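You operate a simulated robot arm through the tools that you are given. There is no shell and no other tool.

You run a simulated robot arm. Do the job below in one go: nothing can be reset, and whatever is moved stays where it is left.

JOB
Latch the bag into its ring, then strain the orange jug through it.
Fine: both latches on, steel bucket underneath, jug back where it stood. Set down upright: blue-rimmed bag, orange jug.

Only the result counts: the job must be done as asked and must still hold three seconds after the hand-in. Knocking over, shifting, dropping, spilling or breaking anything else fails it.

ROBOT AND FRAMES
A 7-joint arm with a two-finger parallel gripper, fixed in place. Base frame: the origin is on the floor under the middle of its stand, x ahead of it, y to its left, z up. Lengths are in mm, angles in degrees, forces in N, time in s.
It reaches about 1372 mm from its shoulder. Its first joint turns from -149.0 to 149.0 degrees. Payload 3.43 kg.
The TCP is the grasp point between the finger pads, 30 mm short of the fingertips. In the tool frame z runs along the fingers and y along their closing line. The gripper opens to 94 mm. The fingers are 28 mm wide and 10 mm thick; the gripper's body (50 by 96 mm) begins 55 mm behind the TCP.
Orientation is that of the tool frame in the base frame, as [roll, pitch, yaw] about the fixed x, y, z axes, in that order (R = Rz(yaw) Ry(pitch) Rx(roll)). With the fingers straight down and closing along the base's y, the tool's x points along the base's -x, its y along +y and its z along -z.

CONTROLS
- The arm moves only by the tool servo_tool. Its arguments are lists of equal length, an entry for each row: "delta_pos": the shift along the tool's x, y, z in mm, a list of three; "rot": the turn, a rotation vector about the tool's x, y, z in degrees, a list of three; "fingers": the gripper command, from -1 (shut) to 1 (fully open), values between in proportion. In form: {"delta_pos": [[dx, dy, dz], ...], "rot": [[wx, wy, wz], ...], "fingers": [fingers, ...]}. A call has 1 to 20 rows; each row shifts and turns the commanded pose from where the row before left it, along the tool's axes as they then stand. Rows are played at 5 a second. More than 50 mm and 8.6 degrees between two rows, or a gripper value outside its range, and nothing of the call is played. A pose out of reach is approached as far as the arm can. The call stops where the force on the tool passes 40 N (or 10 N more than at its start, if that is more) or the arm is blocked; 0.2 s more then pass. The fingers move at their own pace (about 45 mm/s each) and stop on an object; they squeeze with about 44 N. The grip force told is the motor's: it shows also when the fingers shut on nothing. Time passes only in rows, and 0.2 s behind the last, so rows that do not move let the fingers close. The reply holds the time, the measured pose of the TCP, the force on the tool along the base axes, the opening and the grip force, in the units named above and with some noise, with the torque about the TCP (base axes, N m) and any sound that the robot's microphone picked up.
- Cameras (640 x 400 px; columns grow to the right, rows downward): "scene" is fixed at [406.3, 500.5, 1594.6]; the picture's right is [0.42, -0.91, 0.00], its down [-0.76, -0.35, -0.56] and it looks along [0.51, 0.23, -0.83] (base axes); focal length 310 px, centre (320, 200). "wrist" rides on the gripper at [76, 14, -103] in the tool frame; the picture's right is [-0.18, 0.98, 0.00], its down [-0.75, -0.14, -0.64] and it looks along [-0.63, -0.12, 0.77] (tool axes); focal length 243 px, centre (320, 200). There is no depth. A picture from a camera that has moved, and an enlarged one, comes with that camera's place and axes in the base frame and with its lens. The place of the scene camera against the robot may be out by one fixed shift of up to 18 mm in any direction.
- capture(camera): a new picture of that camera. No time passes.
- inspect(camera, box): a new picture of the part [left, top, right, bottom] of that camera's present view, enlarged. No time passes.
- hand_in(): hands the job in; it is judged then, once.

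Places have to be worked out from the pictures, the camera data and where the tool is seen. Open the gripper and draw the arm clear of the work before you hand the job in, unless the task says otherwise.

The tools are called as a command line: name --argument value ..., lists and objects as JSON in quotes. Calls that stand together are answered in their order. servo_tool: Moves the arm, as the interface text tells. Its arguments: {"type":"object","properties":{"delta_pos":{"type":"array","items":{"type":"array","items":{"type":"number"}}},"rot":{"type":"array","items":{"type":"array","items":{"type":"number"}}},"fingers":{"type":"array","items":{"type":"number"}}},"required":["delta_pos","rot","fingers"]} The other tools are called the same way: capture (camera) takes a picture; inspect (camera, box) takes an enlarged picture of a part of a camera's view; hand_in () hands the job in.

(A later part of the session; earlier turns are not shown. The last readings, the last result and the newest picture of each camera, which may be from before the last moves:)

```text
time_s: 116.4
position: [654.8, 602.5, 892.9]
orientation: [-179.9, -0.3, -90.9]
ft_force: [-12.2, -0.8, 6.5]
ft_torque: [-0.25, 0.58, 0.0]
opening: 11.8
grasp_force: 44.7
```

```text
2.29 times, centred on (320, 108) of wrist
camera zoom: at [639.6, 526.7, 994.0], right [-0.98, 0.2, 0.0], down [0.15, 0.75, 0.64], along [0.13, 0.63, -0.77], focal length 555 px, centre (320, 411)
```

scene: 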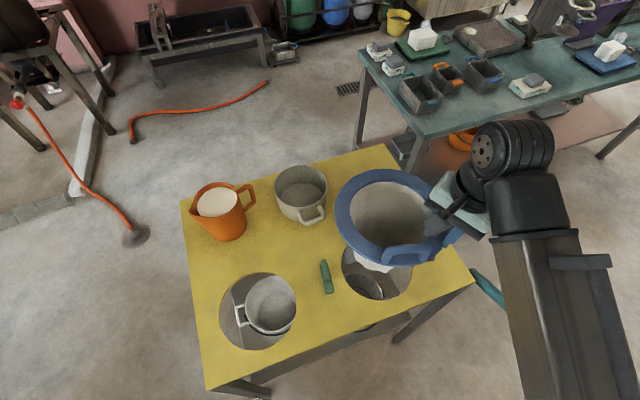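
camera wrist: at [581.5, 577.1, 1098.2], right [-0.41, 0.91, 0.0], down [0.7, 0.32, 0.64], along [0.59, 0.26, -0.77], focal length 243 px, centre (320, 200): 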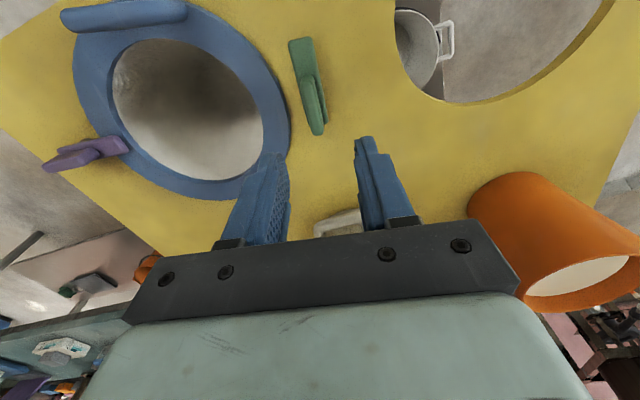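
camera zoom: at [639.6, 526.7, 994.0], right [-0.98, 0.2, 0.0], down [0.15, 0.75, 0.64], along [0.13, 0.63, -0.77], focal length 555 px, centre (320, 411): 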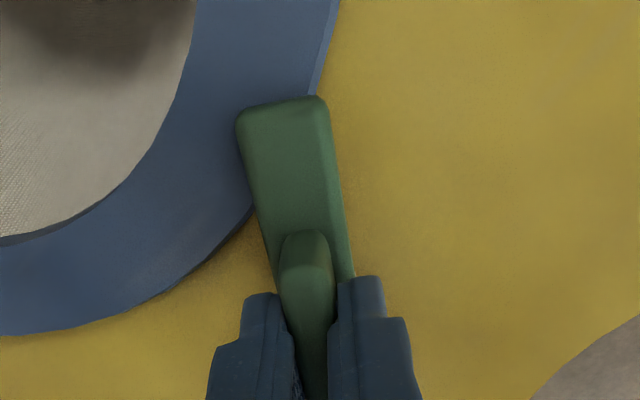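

The tongue passes over the rim. I relieve 1.5 mm in tool y and turn 28° more.

servo_tool --delta_pos '[[0, 1.5, 0], [0, 0, 0], [0, 0, 0], [0, 0, 0], [0, 0, 0], [0, 0, 0], [0, 0, 0], [0, 0, 0]]' --rot '[[0, 0, -4], [0, 0, -4], [0, 0, -4], [0, 0, -4], [0, 0, -4], [0, 0, -4], [0, 0, -4], [0, 0, 0]]' --fingers '[-1, -1, -1, -1, -1, -1, -1, -1]'

inspect --camera "wrist" --box '[180, 20, 460, 195]'

```text
time_s: 118.2
position: [654.7, 601.8, 892.0]
orientation: [-179.8, -0.3, -62.9]
ft_force: [15.8, -0.8, 22.5]
ft_torque: [0.41, 0.36, 0.01]
opening: 11.7
grasp_force: 44.7
```

```text
2.29 times, centred on (320, 108) of wrist
camera zoom: at [676.6, 528.1, 993.9], right [-0.96, -0.28, 0.0], down [-0.22, 0.74, 0.64], along [-0.18, 0.61, -0.77], focal length 555 px, centre (320, 411)
```

zoom: 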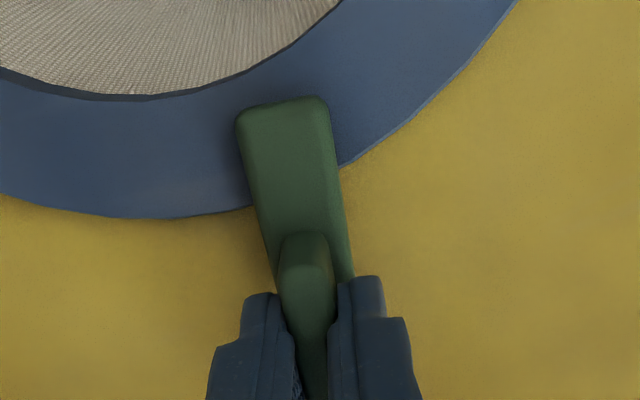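

About 10° remain. I relieve loads (up 1.5 mm, small shift) and turn to the stop.

servo_tool --delta_pos '[[1, -1.5, -1.5], [0, 0, 0], [0, 0, 0], [0, 0, 0]]' --rot '[[0, 0, 0], [0, 0, -4], [0, 0, -3], [0, 0, 0]]' --fingers '[-1, -1, -1, -1]'

servo_tool --delta_pos '[[0, 0, 0], [0, 0, 0]]' --rot '[[0, 0, -2], [0, 0, 0]]' --fingers '[-1, -1]'

servo_tool --delta_pos '[[0, 0, 0], [0, 0, 0]]' --rot '[[0, 0, -2], [0, 0, 0]]' --fingers '[-1, -1]'

inspect --camera "wrist" --box '[180, 20, 460, 195]'

```text
time_s: 119.2
position: [654.5, 601.9, 893.2]
orientation: [179.8, -0.4, -55.8]
ft_force: [3.4, -0.8, -11.4]
ft_torque: [-0.01, -0.71, 0.02]
opening: 11.8
grasp_force: 45.0
```

```text
time_s: 119.8
position: [654.9, 602.1, 893.1]
orientation: [179.7, -0.2, -53.8]
ft_force: [-2.0, -7.8, -31.3]
ft_torque: [0.57, -0.43, 0.02]
opening: 11.7
grasp_force: 44.9
```

```text
time_s: 120.4
position: [654.9, 601.9, 892.7]
orientation: [179.7, -0.4, -51.9]
ft_force: [-9.8, -10.5, -39.6]
ft_torque: [0.08, -0.18, -1.28]
opening: 12.0
grasp_force: 44.7
```

```text
2.29 times, centred on (320, 108) of wrist
camera zoom: at [691.1, 534.2, 994.2], right [-0.89, -0.46, 0.0], down [-0.35, 0.68, 0.64], along [-0.3, 0.56, -0.77], focal length 555 px, centre (320, 411)
```

zoom: 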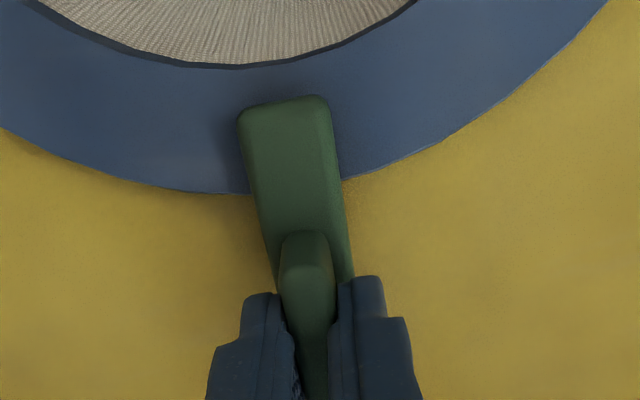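

End stop reached at 308° (torque -1.3 N·m), so the green latch is on too. I relieve the vertical pull, release and rise.

servo_tool --delta_pos '[[0, 0, 1.5], [0, 0, 0], [0, 0, 0], [0, 0, 0], [0, 0, 0], [0, 0, -20], [0, 0, -40], [0, 0, -45], [0, 0, -45]]' --rot '[[0, 0, 1], [0, 0, 0], [0, 0, 0], [0, 0, 0], [0, 0, 0], [0, 0, 0], [0, 0, 0], [0, 0, 0], [0, 0, 0]]' --fingers '[-1, -0.6, -0.3, -0.1, -0.1, -0.1, -0.1, -0.1, -0.1]'

capture --camera "wrist"

inspect --camera "scene" --box '[310, 190, 470, 310]'

```text
time_s: 122.4
position: [654.0, 601.8, 1042.9]
orientation: [179.9, -0.3, -52.9]
ft_force: [0.3, -0.2, -0.6]
ft_torque: [0.0, 0.02, -0.04]
opening: 42.6
grasp_force: 0.0
```

```text
taken
camera wrist: at [689.6, 533.8, 1143.4], right [-0.89, -0.45, 0.0], down [-0.34, 0.69, 0.64], along [-0.29, 0.57, -0.77], focal length 243 px, centre (320, 200)
```

wrist: 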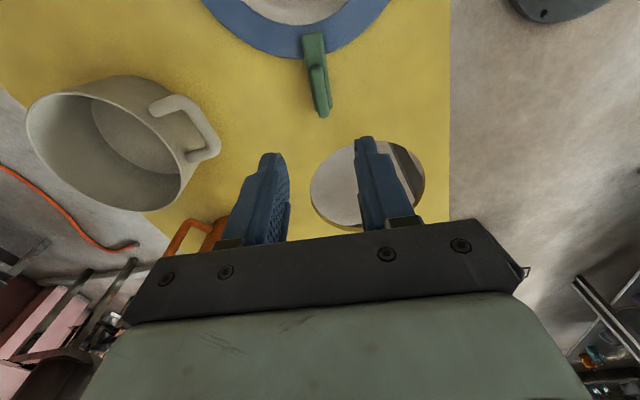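

```text
3.33 times, centred on (390, 250) of scene
camera zoom: at [406.3, 500.5, 1594.6], right [0.42, -0.91, 0.0], down [-0.76, -0.35, -0.56], along [0.51, 0.23, -0.83], focal length 1033 px, centre (87, 33)
```

zoom: 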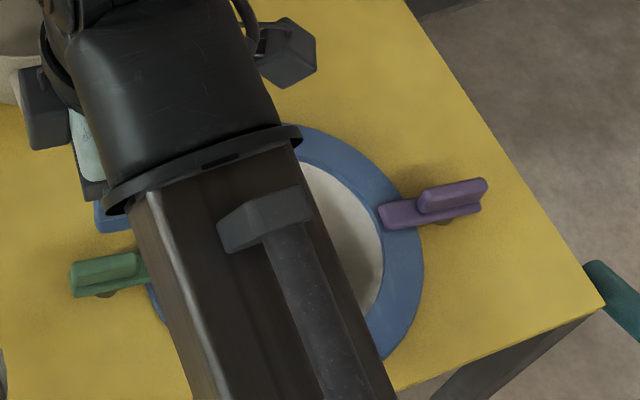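

Both latches are on. Now the jug: I turn the tool so the wrist camera looks toward +y and move to get a good view of the jug's handle.

servo_tool --delta_pos '[[0, 0, -30], [0, 0, -30], [0, 0, 0], [0, 0, 0], [0, 0, 0], [-46, -12, 0], [-46, -12, 0], [-46, -12, 0]]' --rot '[[0, 0, 7.4], [0, 0, 7.4], [0, 0, 7.4], [0, 0, 7.4], [0, 0, 7.5], [0, 0, 0], [0, 0, 0], [0, 0, 0]]' --fingers '[1, 1, 1, 1, 1, 1, 1, 1]'

capture --camera "wrist"

inspect --camera "wrist" --box '[220, 60, 420, 185]'

```text
time_s: 124.2
position: [691.2, 739.6, 1100.0]
orientation: [-179.8, -0.2, -90.0]
ft_force: [-0.7, 0.1, -0.1]
ft_torque: [0.0, -0.01, -0.01]
opening: 94.0
grasp_force: 0.0
```

```text
taken
camera wrist: at [676.6, 663.9, 1202.7], right [-0.98, 0.18, 0.0], down [0.14, 0.76, 0.64], along [0.12, 0.63, -0.77], focal length 243 px, centre (320, 200)
```

wrist: 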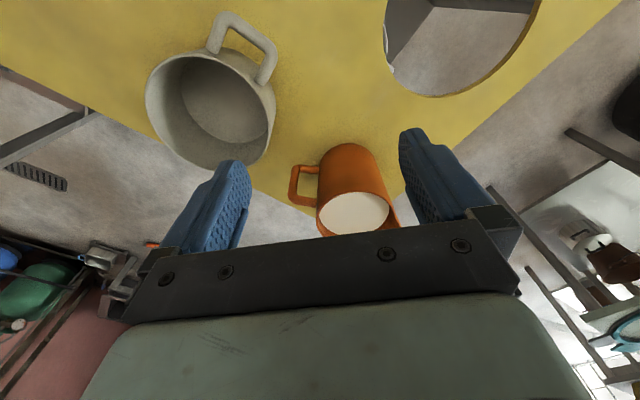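

```text
3.20 times, centred on (320, 122) of wrist
camera zoom: at [676.6, 663.9, 1202.7], right [-0.98, 0.18, 0.0], down [0.14, 0.76, 0.64], along [0.12, 0.63, -0.77], focal length 776 px, centre (320, 448)
```

zoom: 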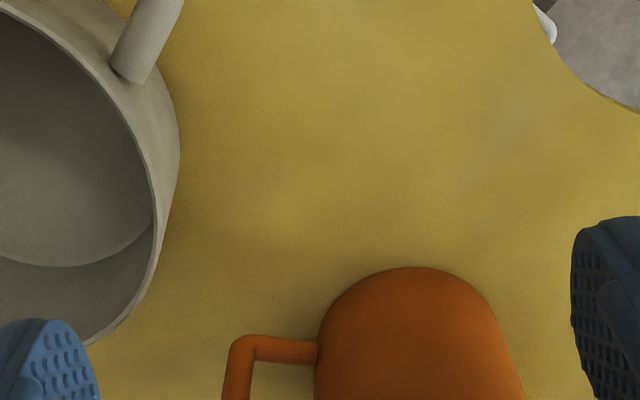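

The jug and its handle are in view from the robot's side. I enlarge the handle.

inspect --camera "wrist" --box '[270, 130, 430, 240]'

inspect --camera "scene" --box '[180, 160, 280, 250]'

```text
3.64 times, centred on (350, 185) of wrist
camera zoom: at [676.6, 663.9, 1202.7], right [-0.98, 0.18, 0.0], down [0.14, 0.76, 0.64], along [0.12, 0.63, -0.77], focal length 882 px, centre (211, 254)
```

zoom: 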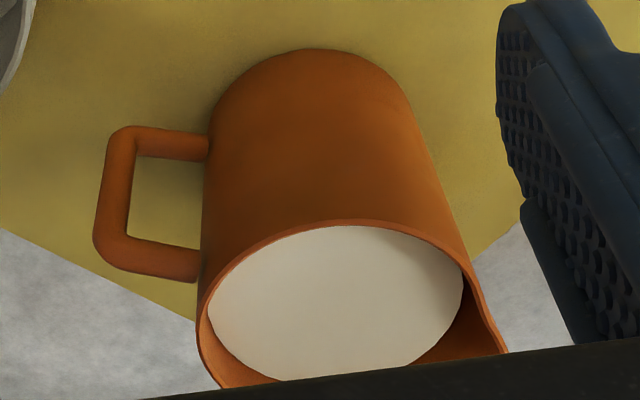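

```text
4.44 times, centred on (230, 205) of scene
camera zoom: at [406.3, 500.5, 1594.6], right [0.42, -0.91, 0.0], down [-0.76, -0.35, -0.56], along [0.51, 0.23, -0.83], focal length 1377 px, centre (720, 178)
```

zoom: 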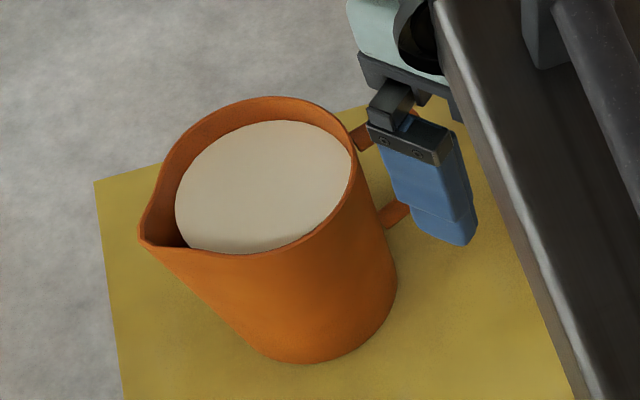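

The handle's vertical bar is at about (752, 861), z 880–941, with ≈30 mm gap to the body (jug axis ≈(671, 899), R≈53). I plan to grip the bar radially with the tool pitched 45° and pour by turning about the horizontal axis. First a dry run without the jug: I take that orientation.

servo_tool --delta_pos '[[0, 0, 0], [0, 0, 0], [0, 0, 0], [0, 0, 0], [0, 0, 0], [0, 0, 0], [0, 0, 0], [0, 0, 0], [0, 0, 0]]' --rot '[[0, 0, 8.4], [0, 0, 8.4], [0, 0, 8.4], [0, -7.5, 0], [0, -7.5, 0], [0, -7.5, 0], [0, -7.5, 0], [0, -7.5, 0], [0, -7.5, 0]]' --fingers '[1, 1, 1, 1, 1, 1, 1, 1, 1]'

capture --camera "wrist"

capture --camera "scene"

```text
time_s: 126.2
position: [691.9, 742.0, 1102.3]
orientation: [-179.7, 44.9, -115.1]
ft_force: [-1.0, -0.2, 0.4]
ft_torque: [-0.04, 0.0, 0.0]
opening: 94.0
grasp_force: 0.0
```

```text
taken
camera wrist: at [624.6, 632.8, 1119.4], right [-0.83, 0.54, 0.13], down [0.16, 0.01, 0.99], along [0.53, 0.84, -0.1], focal length 243 px, centre (320, 200)
```

wrist: 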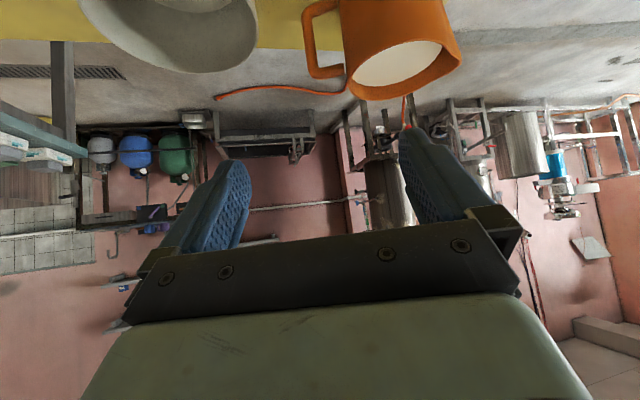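

```text
taken
```

scene: 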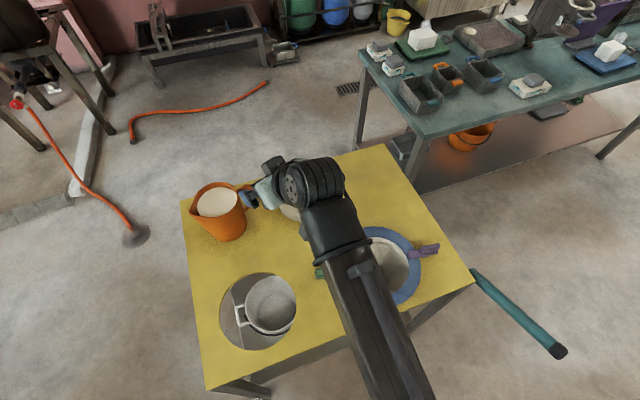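

The 45° orientation is reachable, and this side view is good for measuring the jug. I enlarge it.

inspect --camera "wrist" --box '[280, 0, 480, 110]'

inspect --camera "wrist" --box '[60, 0, 280, 110]'

```text
3.20 times, centred on (380, 55) of wrist
camera zoom: at [624.6, 632.8, 1119.4], right [-0.83, 0.54, 0.13], down [0.16, 0.01, 0.99], along [0.53, 0.84, -0.1], focal length 776 px, centre (128, 664)
```

zoom: 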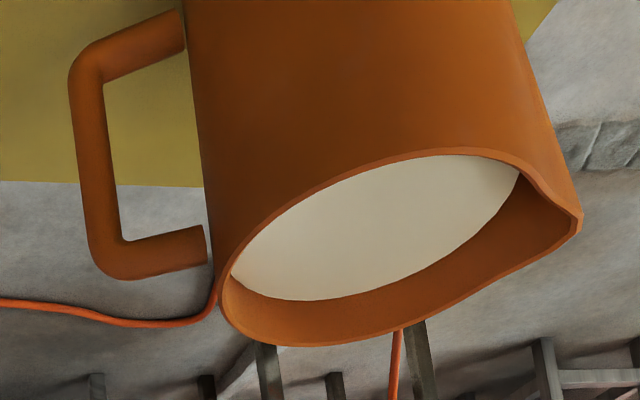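

```text
2.91 times, centred on (170, 55) of wrist
camera zoom: at [624.6, 632.8, 1119.4], right [-0.83, 0.54, 0.13], down [0.16, 0.01, 0.99], along [0.53, 0.84, -0.1], focal length 706 px, centre (756, 622)
```

zoom: 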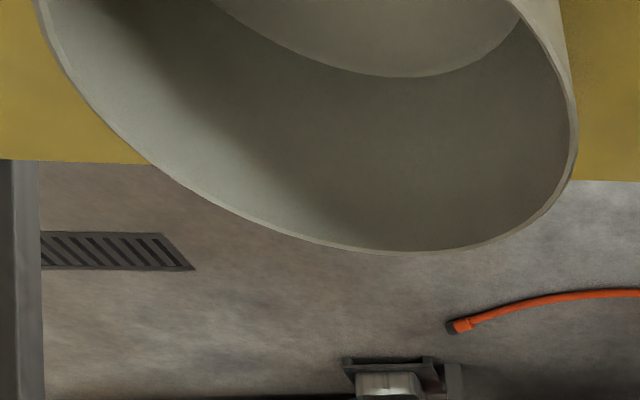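

Refined: bar at ≈(753.5, 861), handle upper corner z≈950, jug axis ≈(672, 903). For the dry run I move to the pour-start position above/right of the bag.

servo_tool --delta_pos '[[21.8, -37.3, -14.35], [21.8, -37.3, -14.35], [21.8, -37.3, -14.35], [21.8, -37.3, -14.35], [21.8, -37.3, -14.35], [21.8, -37.3, -14.35], [21.8, -37.3, -14.35], [21.8, -37.3, -14.35]]' --rot '[[0, 0, 0], [0, 0, 0], [0, 0, 0], [0, 0, 0], [0, 0, 0], [0, 0, 0], [0, 0, 0], [0, 0, 0]]' --fingers '[1, 1, 1, 1, 1, 1, 1, 1]'

```text
time_s: 128.0
position: [873.7, 430.4, 1058.3]
orientation: [-179.6, 44.8, -115.0]
ft_force: [-0.2, 0.8, -0.6]
ft_torque: [0.04, 0.0, -0.02]
opening: 94.0
grasp_force: 0.1
```

Now the dry pour: turn about the horizontal axis n in 8° rows to 104°, moving so an imagined spout would stay over the bag.

servo_tool --delta_pos '[[0, -7.4, 0], [0.4, -4.06, 0.4], [0.2, -0.96, 0.2], [-0.7, 2.3, -0.7], [-2.1, 4.8, -2.1], [-4, 6.7, -4], [-6.2, 8, -6.2], [-8.5, 8.1, -8.5], [-10.9, 7.5, -10.9], [-12.8, 5.9, -12.8], [-14.5, 3.6, -14.5], [-15.8, 0.8, -15.8], [-16.3, -2.4, -16.3]]' --rot '[[5.66, 0, -5.66], [5.66, 0, -5.66], [5.66, 0, -5.66], [5.66, 0, -5.66], [5.66, 0, -5.66], [5.66, 0, -5.66], [5.66, 0, -5.66], [5.66, 0, -5.66], [5.66, 0, -5.66], [5.66, 0, -5.66], [5.66, 0, -5.66], [5.66, 0, -5.66], [5.66, 0, -5.66]]' --fingers '[1, 1, 1, 1, 1, 1, 1, 1, 1, 1, 1, 1, 1]'

capture --camera "scene"

capture --camera "wrist"

```text
time_s: 130.8
position: [753.4, 485.4, 1058.4]
orientation: [-79.9, -10.0, -70.9]
ft_force: [-0.1, -0.9, -0.7]
ft_torque: [0.02, -0.01, -0.02]
opening: 94.1
grasp_force: 0.1
```

```text
taken
```

scene: 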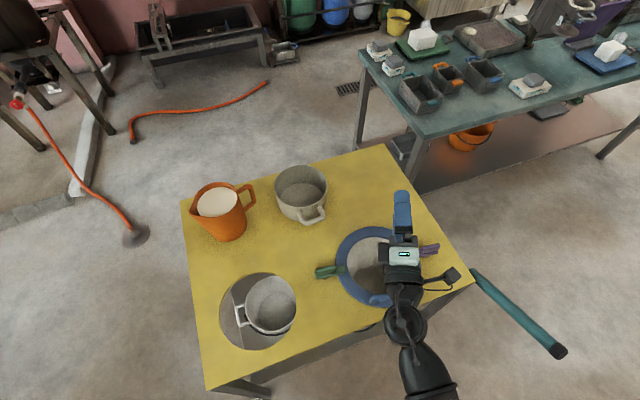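

```text
taken
camera wrist: at [687.3, 377.4, 1039.3], right [0.16, 0.07, -0.99], down [-0.86, 0.49, -0.11], along [0.48, 0.87, 0.14], focal length 243 px, centre (320, 200)
```

wrist: 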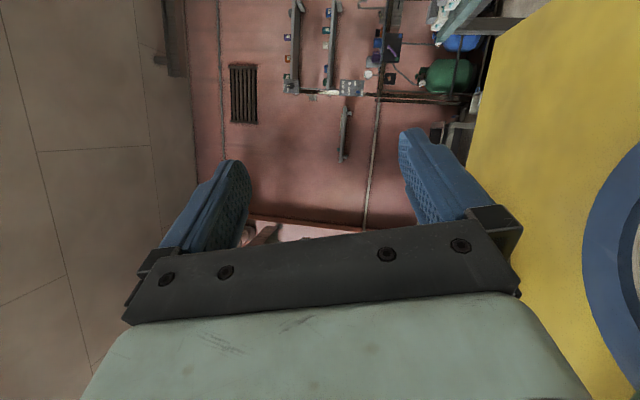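

The dry pour works to 104° without any reach limit. I test another 12° and then run the whole motion back.

servo_tool --delta_pos '[[-16.3, -5.7, -16.3], [-7.7, -4.4, -7.7]]' --rot '[[5.66, 0, -5.66], [2.83, 0, -2.83]]' --fingers '[1, 1]'

servo_tool --delta_pos '[[0, 0, 0], [0, 0, 0], [0, 0, 0], [0, 0, 0], [0, 0, 0], [0, 0, 0], [0, 0, 0], [0, 0, 0], [0, 0, 0], [0, 0, 0], [0, 0, 0], [0, 0, 0], [0, 0, 0], [0, 0, 0], [0, 0, 0]]' --rot '[[-5.66, 0, 5.66], [-5.66, 0, 5.66], [-5.66, 0, 5.66], [-5.66, 0, 5.66], [-5.66, 0, 5.66], [-5.66, 0, 5.66], [-5.66, 0, 5.66], [-5.66, 0, 5.66], [-5.66, 0, 5.66], [-5.66, 0, 5.66], [-5.66, 0, 5.66], [-5.66, 0, 5.66], [-5.66, 0, 5.66], [-5.66, 0, 5.66], [-2.83, 0, 2.83]]' --fingers '[1, 1, 1, 1, 1, 1, 1, 1, 1, 1, 1, 1, 1, 1, 1]'

```text
time_s: 131.4
position: [722.2, 499.8, 1059.4]
orientation: [-70.9, -18.2, -73.3]
ft_force: [-0.5, -0.1, 0.0]
ft_torque: [0.0, -0.02, 0.02]
opening: 94.0
grasp_force: 0.0
```

```text
time_s: 134.6
position: [721.9, 502.2, 1060.0]
orientation: [-180.0, 44.7, -115.0]
ft_force: [0.3, -0.9, -0.5]
ft_torque: [0.0, -0.02, 0.0]
opening: 93.9
grasp_force: 0.0
```

All poses are reachable. I now move toward the jug handle: first to a stand-off 90 mm back along the tool axis, with the fingers pre-set to ~36 mm.

servo_tool --delta_pos '[[-27.8, 17.6, 27.8], [-27.8, 17.6, 27.8], [-27.8, 17.6, 27.8], [-27.8, 17.6, 27.8], [-27.8, 17.6, 27.8], [-27.8, 17.6, 27.8], [-27.8, 17.6, 27.8], [30, 0, 30], [30, 0, 30]]' --rot '[[0, 0, 0], [0, 0, 0], [0, 0, 0], [0, 0, 0], [0, 0, 0], [0, 0, 0], [0, 0, 0], [0, 0, 0], [0, 0, 0]]' --fingers '[1, 1, 0.5, 0, -0.23, -0.23, -0.23, -0.23, -0.23]'

capture --camera "wrist"

inspect --camera "wrist" --box '[220, 60, 460, 210]'

inspect --camera "scene" --box '[180, 140, 360, 260]'

```text
time_s: 136.6
position: [727.6, 800.4, 971.8]
orientation: [-179.7, 45.0, -115.0]
ft_force: [0.1, -0.6, 0.2]
ft_torque: [0.0, 0.0, 0.02]
opening: 36.2
grasp_force: 0.1
```

```text
taken
camera wrist: at [661.8, 692.2, 990.0], right [-0.83, 0.54, 0.13], down [0.16, 0.01, 0.99], along [0.53, 0.84, -0.1], focal length 243 px, centre (320, 200)
```

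wrist: 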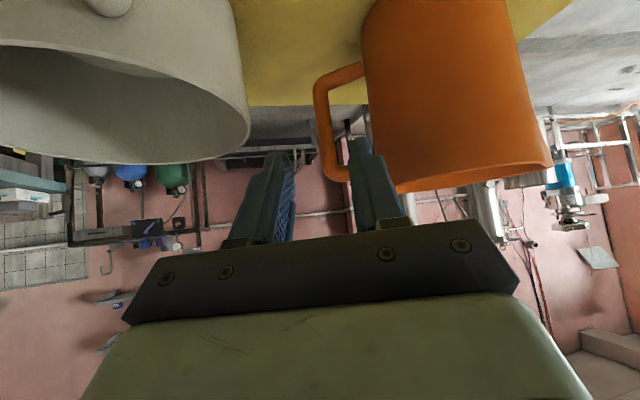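

```text
2.67 times, centred on (340, 135) of wrist
camera zoom: at [661.8, 692.2, 990.0], right [-0.83, 0.54, 0.13], down [0.16, 0.01, 0.99], along [0.53, 0.84, -0.1], focal length 647 px, centre (267, 373)
```

zoom: 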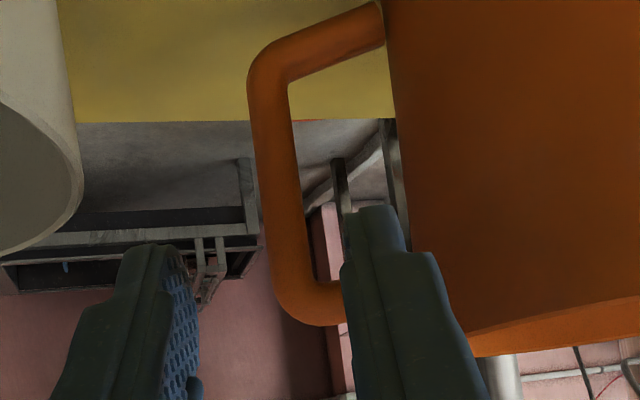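

```text
3.33 times, centred on (270, 200) of scene
camera zoom: at [406.3, 500.5, 1594.6], right [0.42, -0.91, 0.0], down [-0.76, -0.35, -0.56], along [0.51, 0.23, -0.83], focal length 1033 px, centre (487, 200)
```

zoom: 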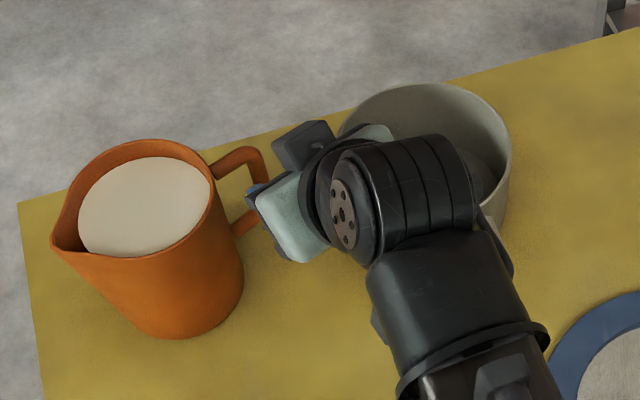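

Alignment is good: the bar lies between the two fingers (2–3 mm to tool +y) and the inner finger lines up with the gap to the body. I shift slightly and advance 50 mm along the tool axis.

servo_tool --delta_pos '[[-2.8, 2, -2.8], [0, 0, 20], [0, 0, 15], [0, 0, 15]]' --rot '[[0, 0, 0], [0, 0, 0], [0, 0, 0], [0, 0, 0]]' --fingers '[-0.23, -0.23, -0.23, -0.23]'

inspect --camera "wrist" --box '[200, 40, 460, 230]'

inspect --camera "scene" --box '[180, 140, 360, 260]'

```text
time_s: 137.6
position: [740.9, 834.3, 941.1]
orientation: [-179.8, 44.8, -115.0]
ft_force: [-0.8, -0.3, 0.0]
ft_torque: [0.0, -0.02, 0.0]
opening: 36.1
grasp_force: 0.0
```

```text
2.11 times, centred on (330, 135) of wrist
camera zoom: at [674.9, 725.8, 959.4], right [-0.83, 0.54, 0.13], down [0.16, 0.02, 0.99], along [0.53, 0.84, -0.1], focal length 511 px, centre (299, 337)
```

zoom: 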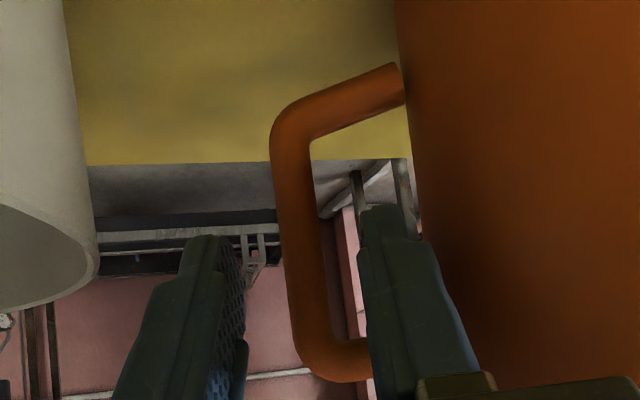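

```text
3.33 times, centred on (270, 200) of scene
camera zoom: at [406.3, 500.5, 1594.6], right [0.42, -0.91, 0.0], down [-0.76, -0.35, -0.56], along [0.51, 0.23, -0.83], focal length 1033 px, centre (487, 200)
```

zoom: 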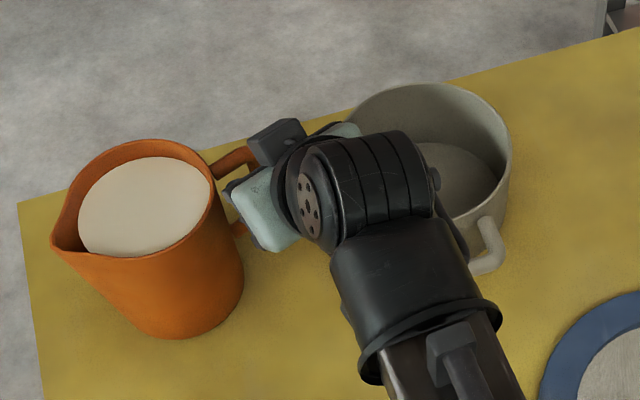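

The bar is centred, but the gripper body's corner would come close to the jug's rim. I yaw the tool 12° about the vertical (body away from the jug), shift to keep the bar on the axis and rise 4 mm, then check.

servo_tool --delta_pos '[[-3.2, -6.3, -2.5], [0, 0, 0], [0, 0, 0]]' --rot '[[0, 0, 0], [-4.24, 0, -4.24], [-4.24, 0, -4.24]]' --fingers '[-0.23, -0.23, -0.23]'

capture --camera "wrist"

inspect --camera "wrist" --box '[200, 40, 460, 230]'

```text
time_s: 138.4
position: [746.2, 832.6, 947.5]
orientation: [-179.8, 44.8, -102.9]
ft_force: [0.1, 0.7, -0.1]
ft_torque: [-0.03, -0.03, 0.0]
opening: 36.0
grasp_force: 0.1
```

```text
taken
camera wrist: at [704.7, 712.5, 963.7], right [-0.93, 0.35, 0.13], down [0.15, 0.05, 0.99], along [0.34, 0.94, -0.1], focal length 243 px, centre (320, 200)
```

wrist: 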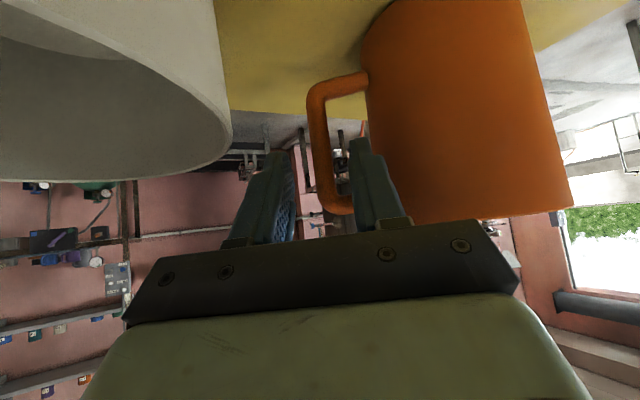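

```text
2.11 times, centred on (330, 135) of wrist
camera zoom: at [704.7, 712.5, 963.7], right [-0.93, 0.35, 0.13], down [0.15, 0.05, 0.99], along [0.34, 0.94, -0.1], focal length 511 px, centre (299, 337)
```

zoom: 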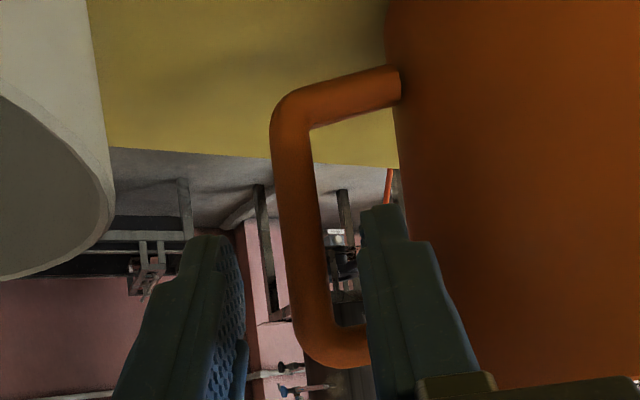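

Well centred in the loop now. I advance 36 mm along the tool axis so the bar sits between the pads.

servo_tool --delta_pos '[[0, 0, 12], [0, 0, 12], [0, 0, 12], [0, 0, 0]]' --rot '[[0, 0, 0], [0, 0, 0], [0, 0, 0], [0, 0, 0]]' --fingers '[-0.23, -0.23, -0.23, -0.23]'

inspect --camera "wrist" --box '[200, 40, 460, 230]'

inspect --camera "scene" --box '[180, 140, 360, 260]'

```text
time_s: 139.4
position: [752.6, 857.9, 921.8]
orientation: [-179.9, 44.8, -103.0]
ft_force: [0.0, -0.4, -1.0]
ft_torque: [-0.03, 0.03, 0.0]
opening: 36.2
grasp_force: 0.1
```

```text
2.11 times, centred on (330, 135) of wrist
camera zoom: at [710.8, 737.5, 939.3], right [-0.93, 0.35, 0.13], down [0.15, 0.05, 0.99], along [0.34, 0.94, -0.1], focal length 511 px, centre (299, 337)
```

zoom: 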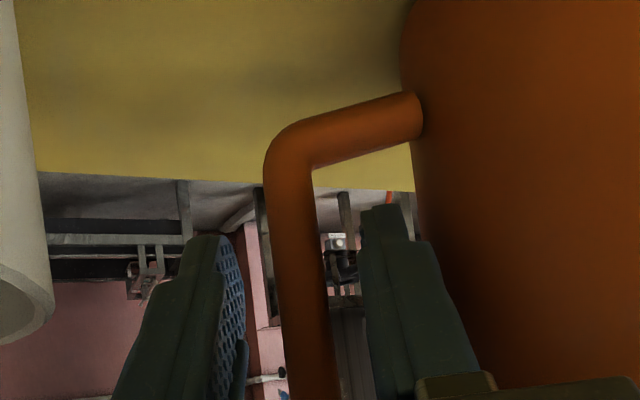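

```text
3.33 times, centred on (270, 200) of scene
camera zoom: at [406.3, 500.5, 1594.6], right [0.42, -0.91, 0.0], down [-0.76, -0.35, -0.56], along [0.51, 0.23, -0.83], focal length 1033 px, centre (487, 200)
```

zoom: 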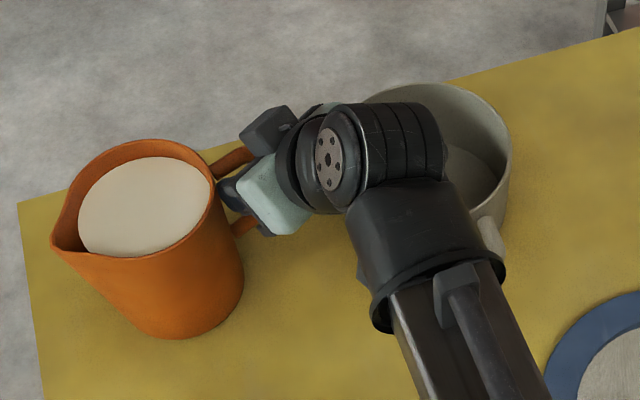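

No contact so far and the bar is between the pads. I close on the handle.

servo_tool --delta_pos '[[0, 0, 0], [0, 0, 0], [0, 0, 0], [0, 0, 0], [0, 0, 0]]' --rot '[[0, 0, 0], [0, 0, 0], [0, 0, 0], [0, 0, 0], [0, 0, 0]]' --fingers '[-0.5, -1, -1, -1, -1]'

capture --camera "wrist"

inspect --camera "wrist" --box '[200, 40, 460, 230]'

```text
time_s: 140.6
position: [752.6, 857.3, 920.6]
orientation: [-179.8, 44.9, -103.0]
ft_force: [-2.5, 1.5, -0.2]
ft_torque: [-0.03, -0.04, 0.01]
opening: 16.5
grasp_force: 43.6
```

```text
taken
camera wrist: at [710.7, 737.4, 939.3], right [-0.93, 0.35, 0.13], down [0.15, 0.05, 0.99], along [0.34, 0.93, -0.1], focal length 243 px, centre (320, 200)
```

wrist: 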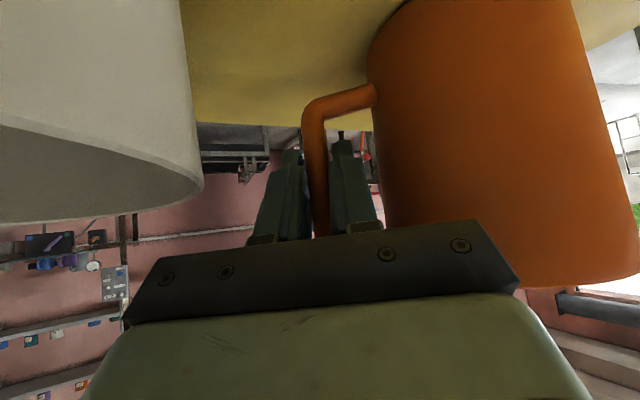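

```text
2.11 times, centred on (330, 135) of wrist
camera zoom: at [710.7, 737.4, 939.3], right [-0.93, 0.35, 0.13], down [0.15, 0.05, 0.99], along [0.34, 0.93, -0.1], focal length 511 px, centre (299, 337)
```

zoom: 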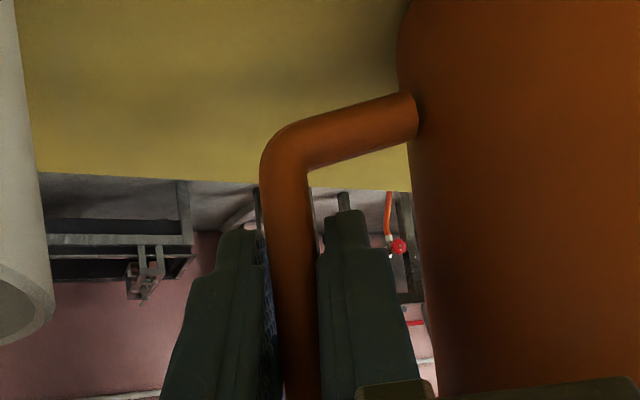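

Gripped (16.5 mm). The jug's home pose for later: TCP (752.6, 857.3, 920.6), yaw -103°, pitch 44.9°. I lift very gently and watch load and tilt.

servo_tool --delta_pos '[[-1, 0, -1], [-1.5, 0, -1.5], [-2, 0, -2], [-2, 0, -2], [0, 0, 0]]' --rot '[[0, 0, 0], [0, 0, 0], [0, 0, 0], [0, 0, 0], [0, 0, 0]]' --fingers '[-1, -1, -1, -1, -1]'

capture --camera "wrist"

inspect --camera "scene" --box '[180, 140, 360, 260]'

```text
time_s: 141.8
position: [753.1, 857.6, 929.1]
orientation: [-179.8, 44.8, -103.1]
ft_force: [-1.0, -0.5, -6.1]
ft_torque: [-0.21, -0.13, 0.01]
opening: 16.7
grasp_force: 43.8
```

```text
taken
camera wrist: at [711.1, 737.4, 946.9], right [-0.93, 0.35, 0.13], down [0.15, 0.05, 0.99], along [0.34, 0.93, -0.1], focal length 243 px, centre (320, 200)
```

wrist: 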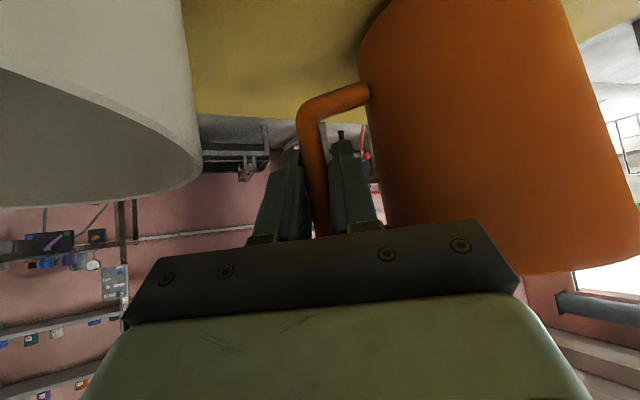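

```text
3.33 times, centred on (270, 200) of scene
camera zoom: at [406.3, 500.5, 1594.6], right [0.42, -0.91, 0.0], down [-0.76, -0.35, -0.56], along [0.51, 0.23, -0.83], focal length 1033 px, centre (487, 200)
```

zoom: 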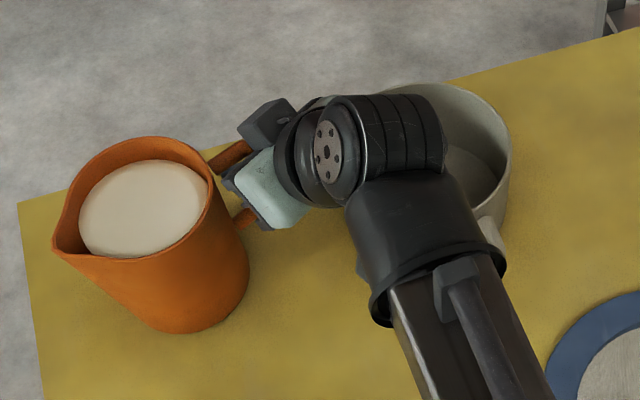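

The load is only 6 N and the jug seems to be tilting rather than lifting. I inspect the grip and the jug before going further.

inspect --camera "wrist" --box '[200, 40, 460, 230]'

inspect --camera "scene" --box '[185, 170, 275, 250]'

```text
2.11 times, centred on (330, 135) of wrist
camera zoom: at [711.1, 737.4, 946.9], right [-0.93, 0.35, 0.13], down [0.15, 0.05, 0.99], along [0.34, 0.93, -0.1], focal length 511 px, centre (299, 337)
```

zoom: 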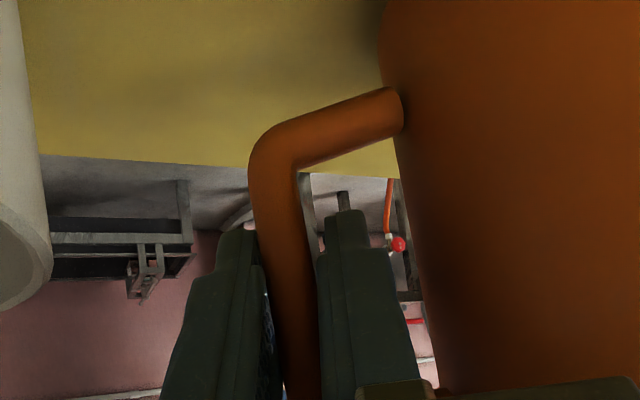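

```text
5.00 times, centred on (230, 210) of scene
camera zoom: at [406.3, 500.5, 1594.6], right [0.42, -0.91, 0.0], down [-0.76, -0.35, -0.56], along [0.51, 0.23, -0.83], focal length 1549 px, centre (770, 150)
```

zoom: 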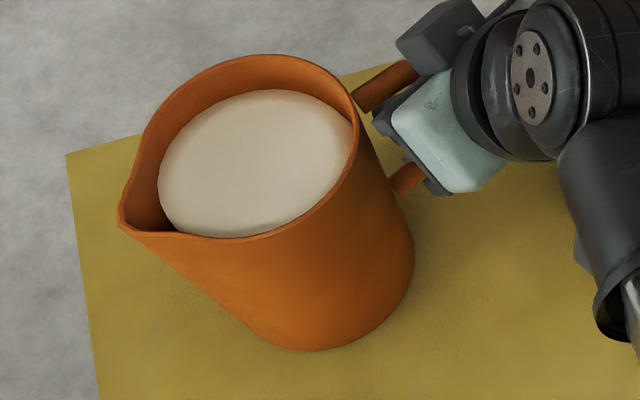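

The grip only catches the bar near the fingertips: from the bar's apparent width it lies ≈34 mm ahead of the TCP, so the handle is farther than I judged, and it pivots. I set the jug back down gently and release.

servo_tool --delta_pos '[[1.5, 0, 1.5], [1.5, 0, 1.5], [1.5, 0, 1.5], [1.5, 0, 1.5], [0, 0, 0]]' --rot '[[0, 0, 0], [0, 0, 0], [0, 0, 0], [0, 0, 0], [0, 0, 0]]' --fingers '[-1, -1, -1, -1, -1]'

inspect --camera "wrist" --box '[200, 40, 460, 230]'

```text
time_s: 143.0
position: [753.5, 857.3, 922.3]
orientation: [-179.8, 44.8, -103.0]
ft_force: [3.5, 0.2, 2.6]
ft_torque: [-0.2, 0.11, 0.0]
opening: 16.7
grasp_force: 44.1
```

```text
2.11 times, centred on (330, 135) of wrist
camera zoom: at [710.7, 737.5, 939.2], right [-0.93, 0.35, 0.13], down [0.15, 0.05, 0.99], along [0.34, 0.93, -0.1], focal length 511 px, centre (299, 337)
```

zoom: 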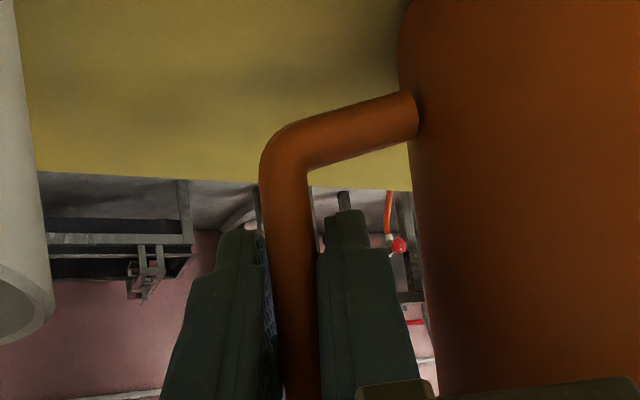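

The jug is back at rest. I open, withdraw along the tool axis, and will measure the handle's position from straight above before gripping again.

servo_tool --delta_pos '[[0, 0, 0], [0, 0, 0], [0, 0, 0], [0, 0, -15], [0, 0, -25], [0, 0, -40], [0, 0, -40], [0, 0, -40]]' --rot '[[0, 0, 0], [0, 0, 0], [0, 0, 0], [0, 0, 0], [0, 0, 0], [0, 0, 0], [0, 0, 0], [0, 0, 0]]' --fingers '[-0.4, -0.23, -0.23, -0.23, -0.23, -0.23, -0.23, -0.23]'

servo_tool --delta_pos '[[0, 0, 0], [0, 0, 0], [0, 0, 0], [0, 0, 0], [0, 0, 0], [0, 0, 0]]' --rot '[[0, 7.5, 0], [0, 7.5, 0], [0, 7.5, 0], [0, 7.5, 0], [0, 7.5, 0], [0, 7.5, 0]]' --fingers '[-0.23, -0.23, -0.23, -0.23, -0.23, -0.23]'

capture --camera "wrist"

```text
time_s: 144.8
position: [723.2, 748.2, 1034.2]
orientation: [-179.8, 44.8, -103.0]
ft_force: [0.0, 0.1, -1.0]
ft_torque: [-0.01, 0.01, 0.01]
opening: 36.1
grasp_force: 0.0
```

```text
time_s: 146.2
position: [726.2, 747.3, 1036.4]
orientation: [-179.8, -0.3, -103.2]
ft_force: [-0.1, -0.6, -0.3]
ft_torque: [0.01, 0.0, -0.01]
opening: 36.4
grasp_force: 0.1
```

```text
taken
camera wrist: at [695.5, 677.1, 1137.4], right [-0.91, 0.4, 0.0], down [0.31, 0.71, 0.64], along [0.26, 0.58, -0.77], focal length 243 px, centre (320, 200)
```

wrist: 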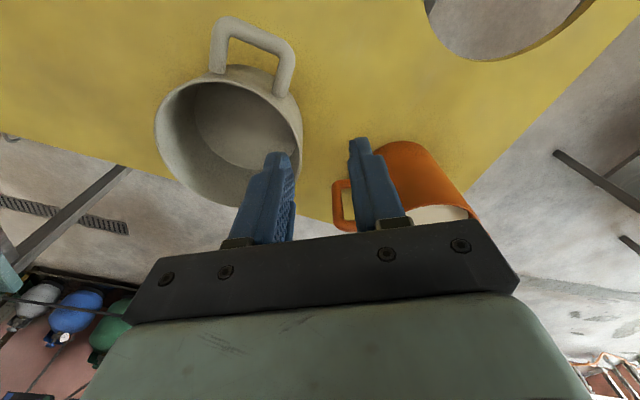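

I move so the camera is almost directly above the jug's handle.

servo_tool --delta_pos '[[-44, -1.3, -5], [-44, -1.3, -5], [-44, -1.3, -5], [-44, -1.3, -5], [0, 0, 0]]' --rot '[[0, 0, 0], [0, 0, 0], [0, 0, 0], [0, 0, 0], [0, 0, 0]]' --fingers '[-0.23, -0.23, -0.23, -0.23, -0.23]'

capture --camera "wrist"

inspect --camera "wrist" --box '[240, 0, 520, 175]'

```text
time_s: 147.4
position: [757.3, 901.7, 1048.9]
orientation: [-179.9, -0.1, -103.2]
ft_force: [-0.4, -0.6, 0.8]
ft_torque: [-0.02, -0.03, 0.02]
opening: 36.3
grasp_force: 0.0
out of reach, approached as far as the arm can: row 4
```

```text
taken
camera wrist: at [725.5, 830.8, 1150.6], right [-0.91, 0.4, 0.0], down [0.31, 0.7, 0.64], along [0.26, 0.59, -0.77], focal length 243 px, centre (320, 200)
```

wrist: 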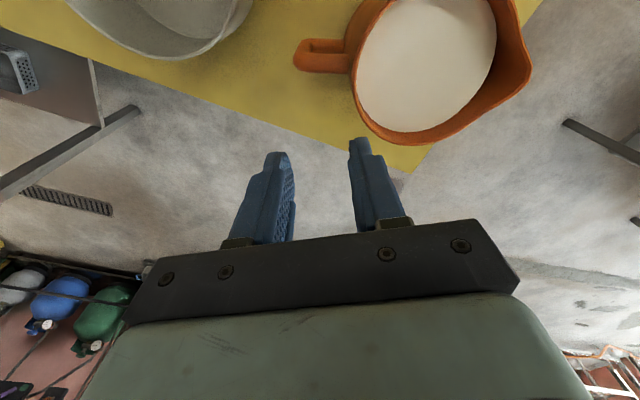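

```text
2.29 times, centred on (380, 88) of wrist
camera zoom: at [725.5, 830.8, 1150.6], right [-0.91, 0.4, 0.0], down [0.31, 0.7, 0.64], along [0.26, 0.59, -0.77], focal length 555 px, centre (183, 457)
```

zoom: 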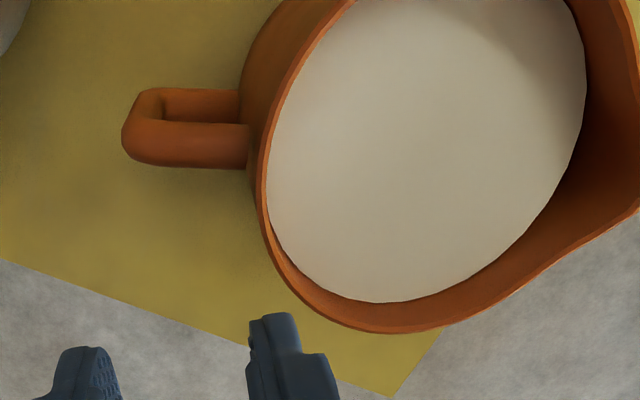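

From straight above, the bar is at (753, 859.5) and the jug axis at (672.4, 901.3), so the position was right: the bar is tapered and the heavy jug (~2 kg) just hinged on one contact. A better hold: both fingers closed inside the loop (31 mm gap), then opened outward against body and bar, carrying the upper arm like a fork. I go to a stand-off for that with a flatter, aligned tool.

servo_tool --delta_pos '[[36.7, 10.9, -2.75], [36.7, 10.9, -2.75], [36.7, 10.9, -2.75], [36.7, 10.9, -2.75], [0, 0, 0], [0, 0, 0]]' --rot '[[0, 0, 0], [0, 0, 0], [0, 0, 0], [0, 0, 0], [0, 0, 7.1], [0, 0, 7.1]]' --fingers '[-1, -1, -1, -1, -1, -1]'

servo_tool --delta_pos '[[0, 0, 0], [0, 0, 0], [0, 0, 0], [0, 0, 0], [0, 0, 0], [0, 0, 0], [0, 0, 0], [0, 0, 0]]' --rot '[[0, -8.125, 0], [0, -8.125, 0], [0, -8.125, 0], [0, -8.125, 0], [0, -8.125, 0], [0, -8.125, 0], [0, -8.125, 0], [0, -8.125, 0]]' --fingers '[-1, -1, -1, -1, -1, -1, -1, -1]'

capture --camera "wrist"

```text
time_s: 148.8
position: [684.6, 768.6, 1060.5]
orientation: [-179.8, -0.3, -117.5]
ft_force: [0.1, 0.9, 0.5]
ft_torque: [-0.01, 0.03, 0.03]
opening: 0.0
grasp_force: 32.8
```

```text
time_s: 150.6
position: [683.3, 768.9, 1059.9]
orientation: [-179.4, 64.8, -116.9]
ft_force: [0.0, 0.4, -0.4]
ft_torque: [-0.01, -0.05, 0.04]
opening: 0.1
grasp_force: 33.2
```

```text
taken
camera wrist: at [613.5, 664.3, 1033.3], right [-0.84, 0.52, 0.16], down [0.0, -0.3, 0.96], along [0.55, 0.8, 0.25], focal length 243 px, centre (320, 200)
```

wrist: 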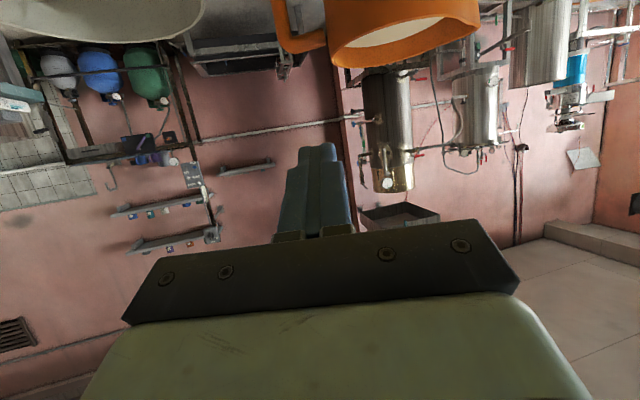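

The flatter orientation is reached with closed fingers. I do a dry run of the pour in this orientation too, first going to the pour start.

servo_tool --delta_pos '[[12, -35.8, -23.2], [12, -35.8, -23.2], [12, -35.8, -23.2], [12, -35.8, -23.2], [12, -35.8, -23.2], [12, -35.8, -23.2], [12, -35.8, -23.2], [12, -35.8, -23.2], [12, -35.8, -23.2]]' --rot '[[0, 0, 0], [0, 0, 0], [0, 0, 0], [0, 0, 0], [0, 0, 0], [0, 0, 0], [0, 0, 0], [0, 0, 0], [0, 0, 0]]' --fingers '[-1, -1, -1, -1, -1, -1, -1, -1, -1]'

servo_tool --delta_pos '[[0, 0, 0], [0, 0, 0], [0, 0, 0], [0, 0, 0], [0, 0, 0], [-3.7, 6.7, -7.8], [-5, 7, -10.7], [-5, 6, -10.7], [-7, 6, -15], [-7.5, 4, -16], [-8, 2, -17], [-8.5, 0, -18], [-8.5, -2, -18], [-8.5, -4, -18]]' --rot '[[3.4, 0, -7.24], [3.4, 0, -7.24], [3.4, 0, -7.24], [3.4, 0, -7.24], [3.4, 0, -7.24], [3.4, 0, -7.24], [3.4, 0, -7.24], [3.4, 0, -7.24], [3.4, 0, -7.24], [3.4, 0, -7.24], [3.4, 0, -7.24], [3.4, 0, -7.24], [3.4, 0, -7.24], [3.4, 0, -7.24]]' --fingers '[-1, -1, -1, -1, -1, -1, -1, -1, -1, -1, -1, -1, -1, -1]'

```text
time_s: 152.6
position: [863.2, 411.6, 1051.6]
orientation: [-179.5, 64.8, -116.9]
ft_force: [0.1, -0.3, -0.3]
ft_torque: [-0.03, 0.02, 0.02]
opening: 0.0
grasp_force: 32.6
```

```text
time_s: 155.6
position: [690.3, 407.2, 1123.1]
orientation: [-82.9, -19.7, -54.6]
ft_force: [-1.0, -0.7, -0.9]
ft_torque: [-0.03, 0.01, 0.02]
opening: 0.2
grasp_force: 32.9
out of reach, approached as far as the arm can: row 13, 14
```

I mixed up the axis components, so the dry run drifted backward and hit a limit at the end. I turn back and repeat it with the correct shifts.

servo_tool --delta_pos '[[0, 0, 0], [0, 0, 0], [0, 0, 0], [0, 0, 0], [0, 0, 0], [0, 0, 0], [0, 0, 0], [0, 0, 0], [0, 0, 0], [0, 0, 0], [0, 0, 0], [0, 0, 0]]' --rot '[[-3.4, 0, 7.24], [-3.4, 0, 7.24], [-3.4, 0, 7.24], [-3.4, 0, 7.24], [-3.4, 0, 7.24], [-3.4, 0, 7.24], [-3.4, 0, 7.24], [-3.4, 0, 7.24], [-3.4, 0, 7.24], [-3.4, 0, 7.24], [-3.4, 0, 7.24], [-3.4, 0, 7.24]]' --fingers '[-1, -1, -1, -1, -1, -1, -1, -1, -1, -1, -1, -1]'

```text
time_s: 158.2
position: [688.8, 406.4, 1123.2]
orientation: [-150.7, 59.3, -92.2]
ft_force: [-0.4, 0.4, 0.7]
ft_torque: [-0.01, 0.04, 0.0]
opening: 0.0
grasp_force: 33.1
```

Orientation was nearly fully reached (~112°) even there. I turn the last 16° back and return to the pour start.

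servo_tool --delta_pos '[[0, 0, 0], [0, 0, 0]]' --rot '[[-3.4, 0, 7.24], [-3.4, 0, 7.24]]' --fingers '[-1, -1]'

```text
time_s: 158.8
position: [688.8, 406.0, 1122.6]
orientation: [176.9, 62.5, -121.5]
ft_force: [-0.4, 0.4, 1.2]
ft_torque: [0.02, -0.02, 0.0]
opening: 0.0
grasp_force: 33.3
```

I restore the exact orientation (small correction) and go to the pour start, then repeat the dry pour with correct shifts.

servo_tool --delta_pos '[[0, 0, 0], [6.9, -38.2, 27.5], [6.9, -38.2, 27.5], [6.9, -38.2, 27.5], [6.9, -38.2, 27.5]]' --rot '[[-0.5, -2.25, -2.1], [0, 0, 0], [0, 0, 0], [0, 0, 0], [0, 0, 0]]' --fingers '[-1, -1, -1, -1, -1]'

servo_tool --delta_pos '[[0, -6.4, 0], [0.5, -3.7, 0.2], [0.25, -0.96, 0.1], [-0.7, 1.6, -0.3], [-2.2, 3.8, -1], [-4.1, 5.4, -1.9], [-6.5, 6.4, -3], [-9, 6.7, -4.2], [-11.4, 6.1, -5.3], [-13.6, 4.9, -6.4], [-15.4, 3, -7.2], [-16.7, 0.6, -7.8], [-17.4, -2, -8.1], [-17.3, -4.8, -8.1]]' --rot '[[3.38, 0, -7.25], [3.38, 0, -7.25], [3.38, 0, -7.25], [3.38, 0, -7.25], [3.38, 0, -7.25], [3.38, 0, -7.25], [3.38, 0, -7.25], [3.38, 0, -7.25], [3.38, 0, -7.25], [3.38, 0, -7.25], [3.38, 0, -7.25], [3.38, 0, -7.25], [3.38, 0, -7.25], [3.38, 0, -7.25]]' --fingers '[-1, -1, -1, -1, -1, -1, -1, -1, -1, -1, -1, -1, -1, -1]'

```text
time_s: 160.0
position: [864.8, 414.8, 1050.7]
orientation: [-179.1, 64.8, -116.5]
ft_force: [-0.9, -0.4, 0.1]
ft_torque: [-0.01, 0.0, 0.0]
opening: 0.0
grasp_force: 32.9
```

```text
time_s: 163.0
position: [730.5, 489.3, 1110.2]
orientation: [-83.1, -20.1, -54.5]
ft_force: [-0.3, -0.1, 0.3]
ft_torque: [0.0, 0.03, -0.01]
opening: 0.2
grasp_force: 33.2
out of reach, approached as far as the arm can: row 13, 14
```

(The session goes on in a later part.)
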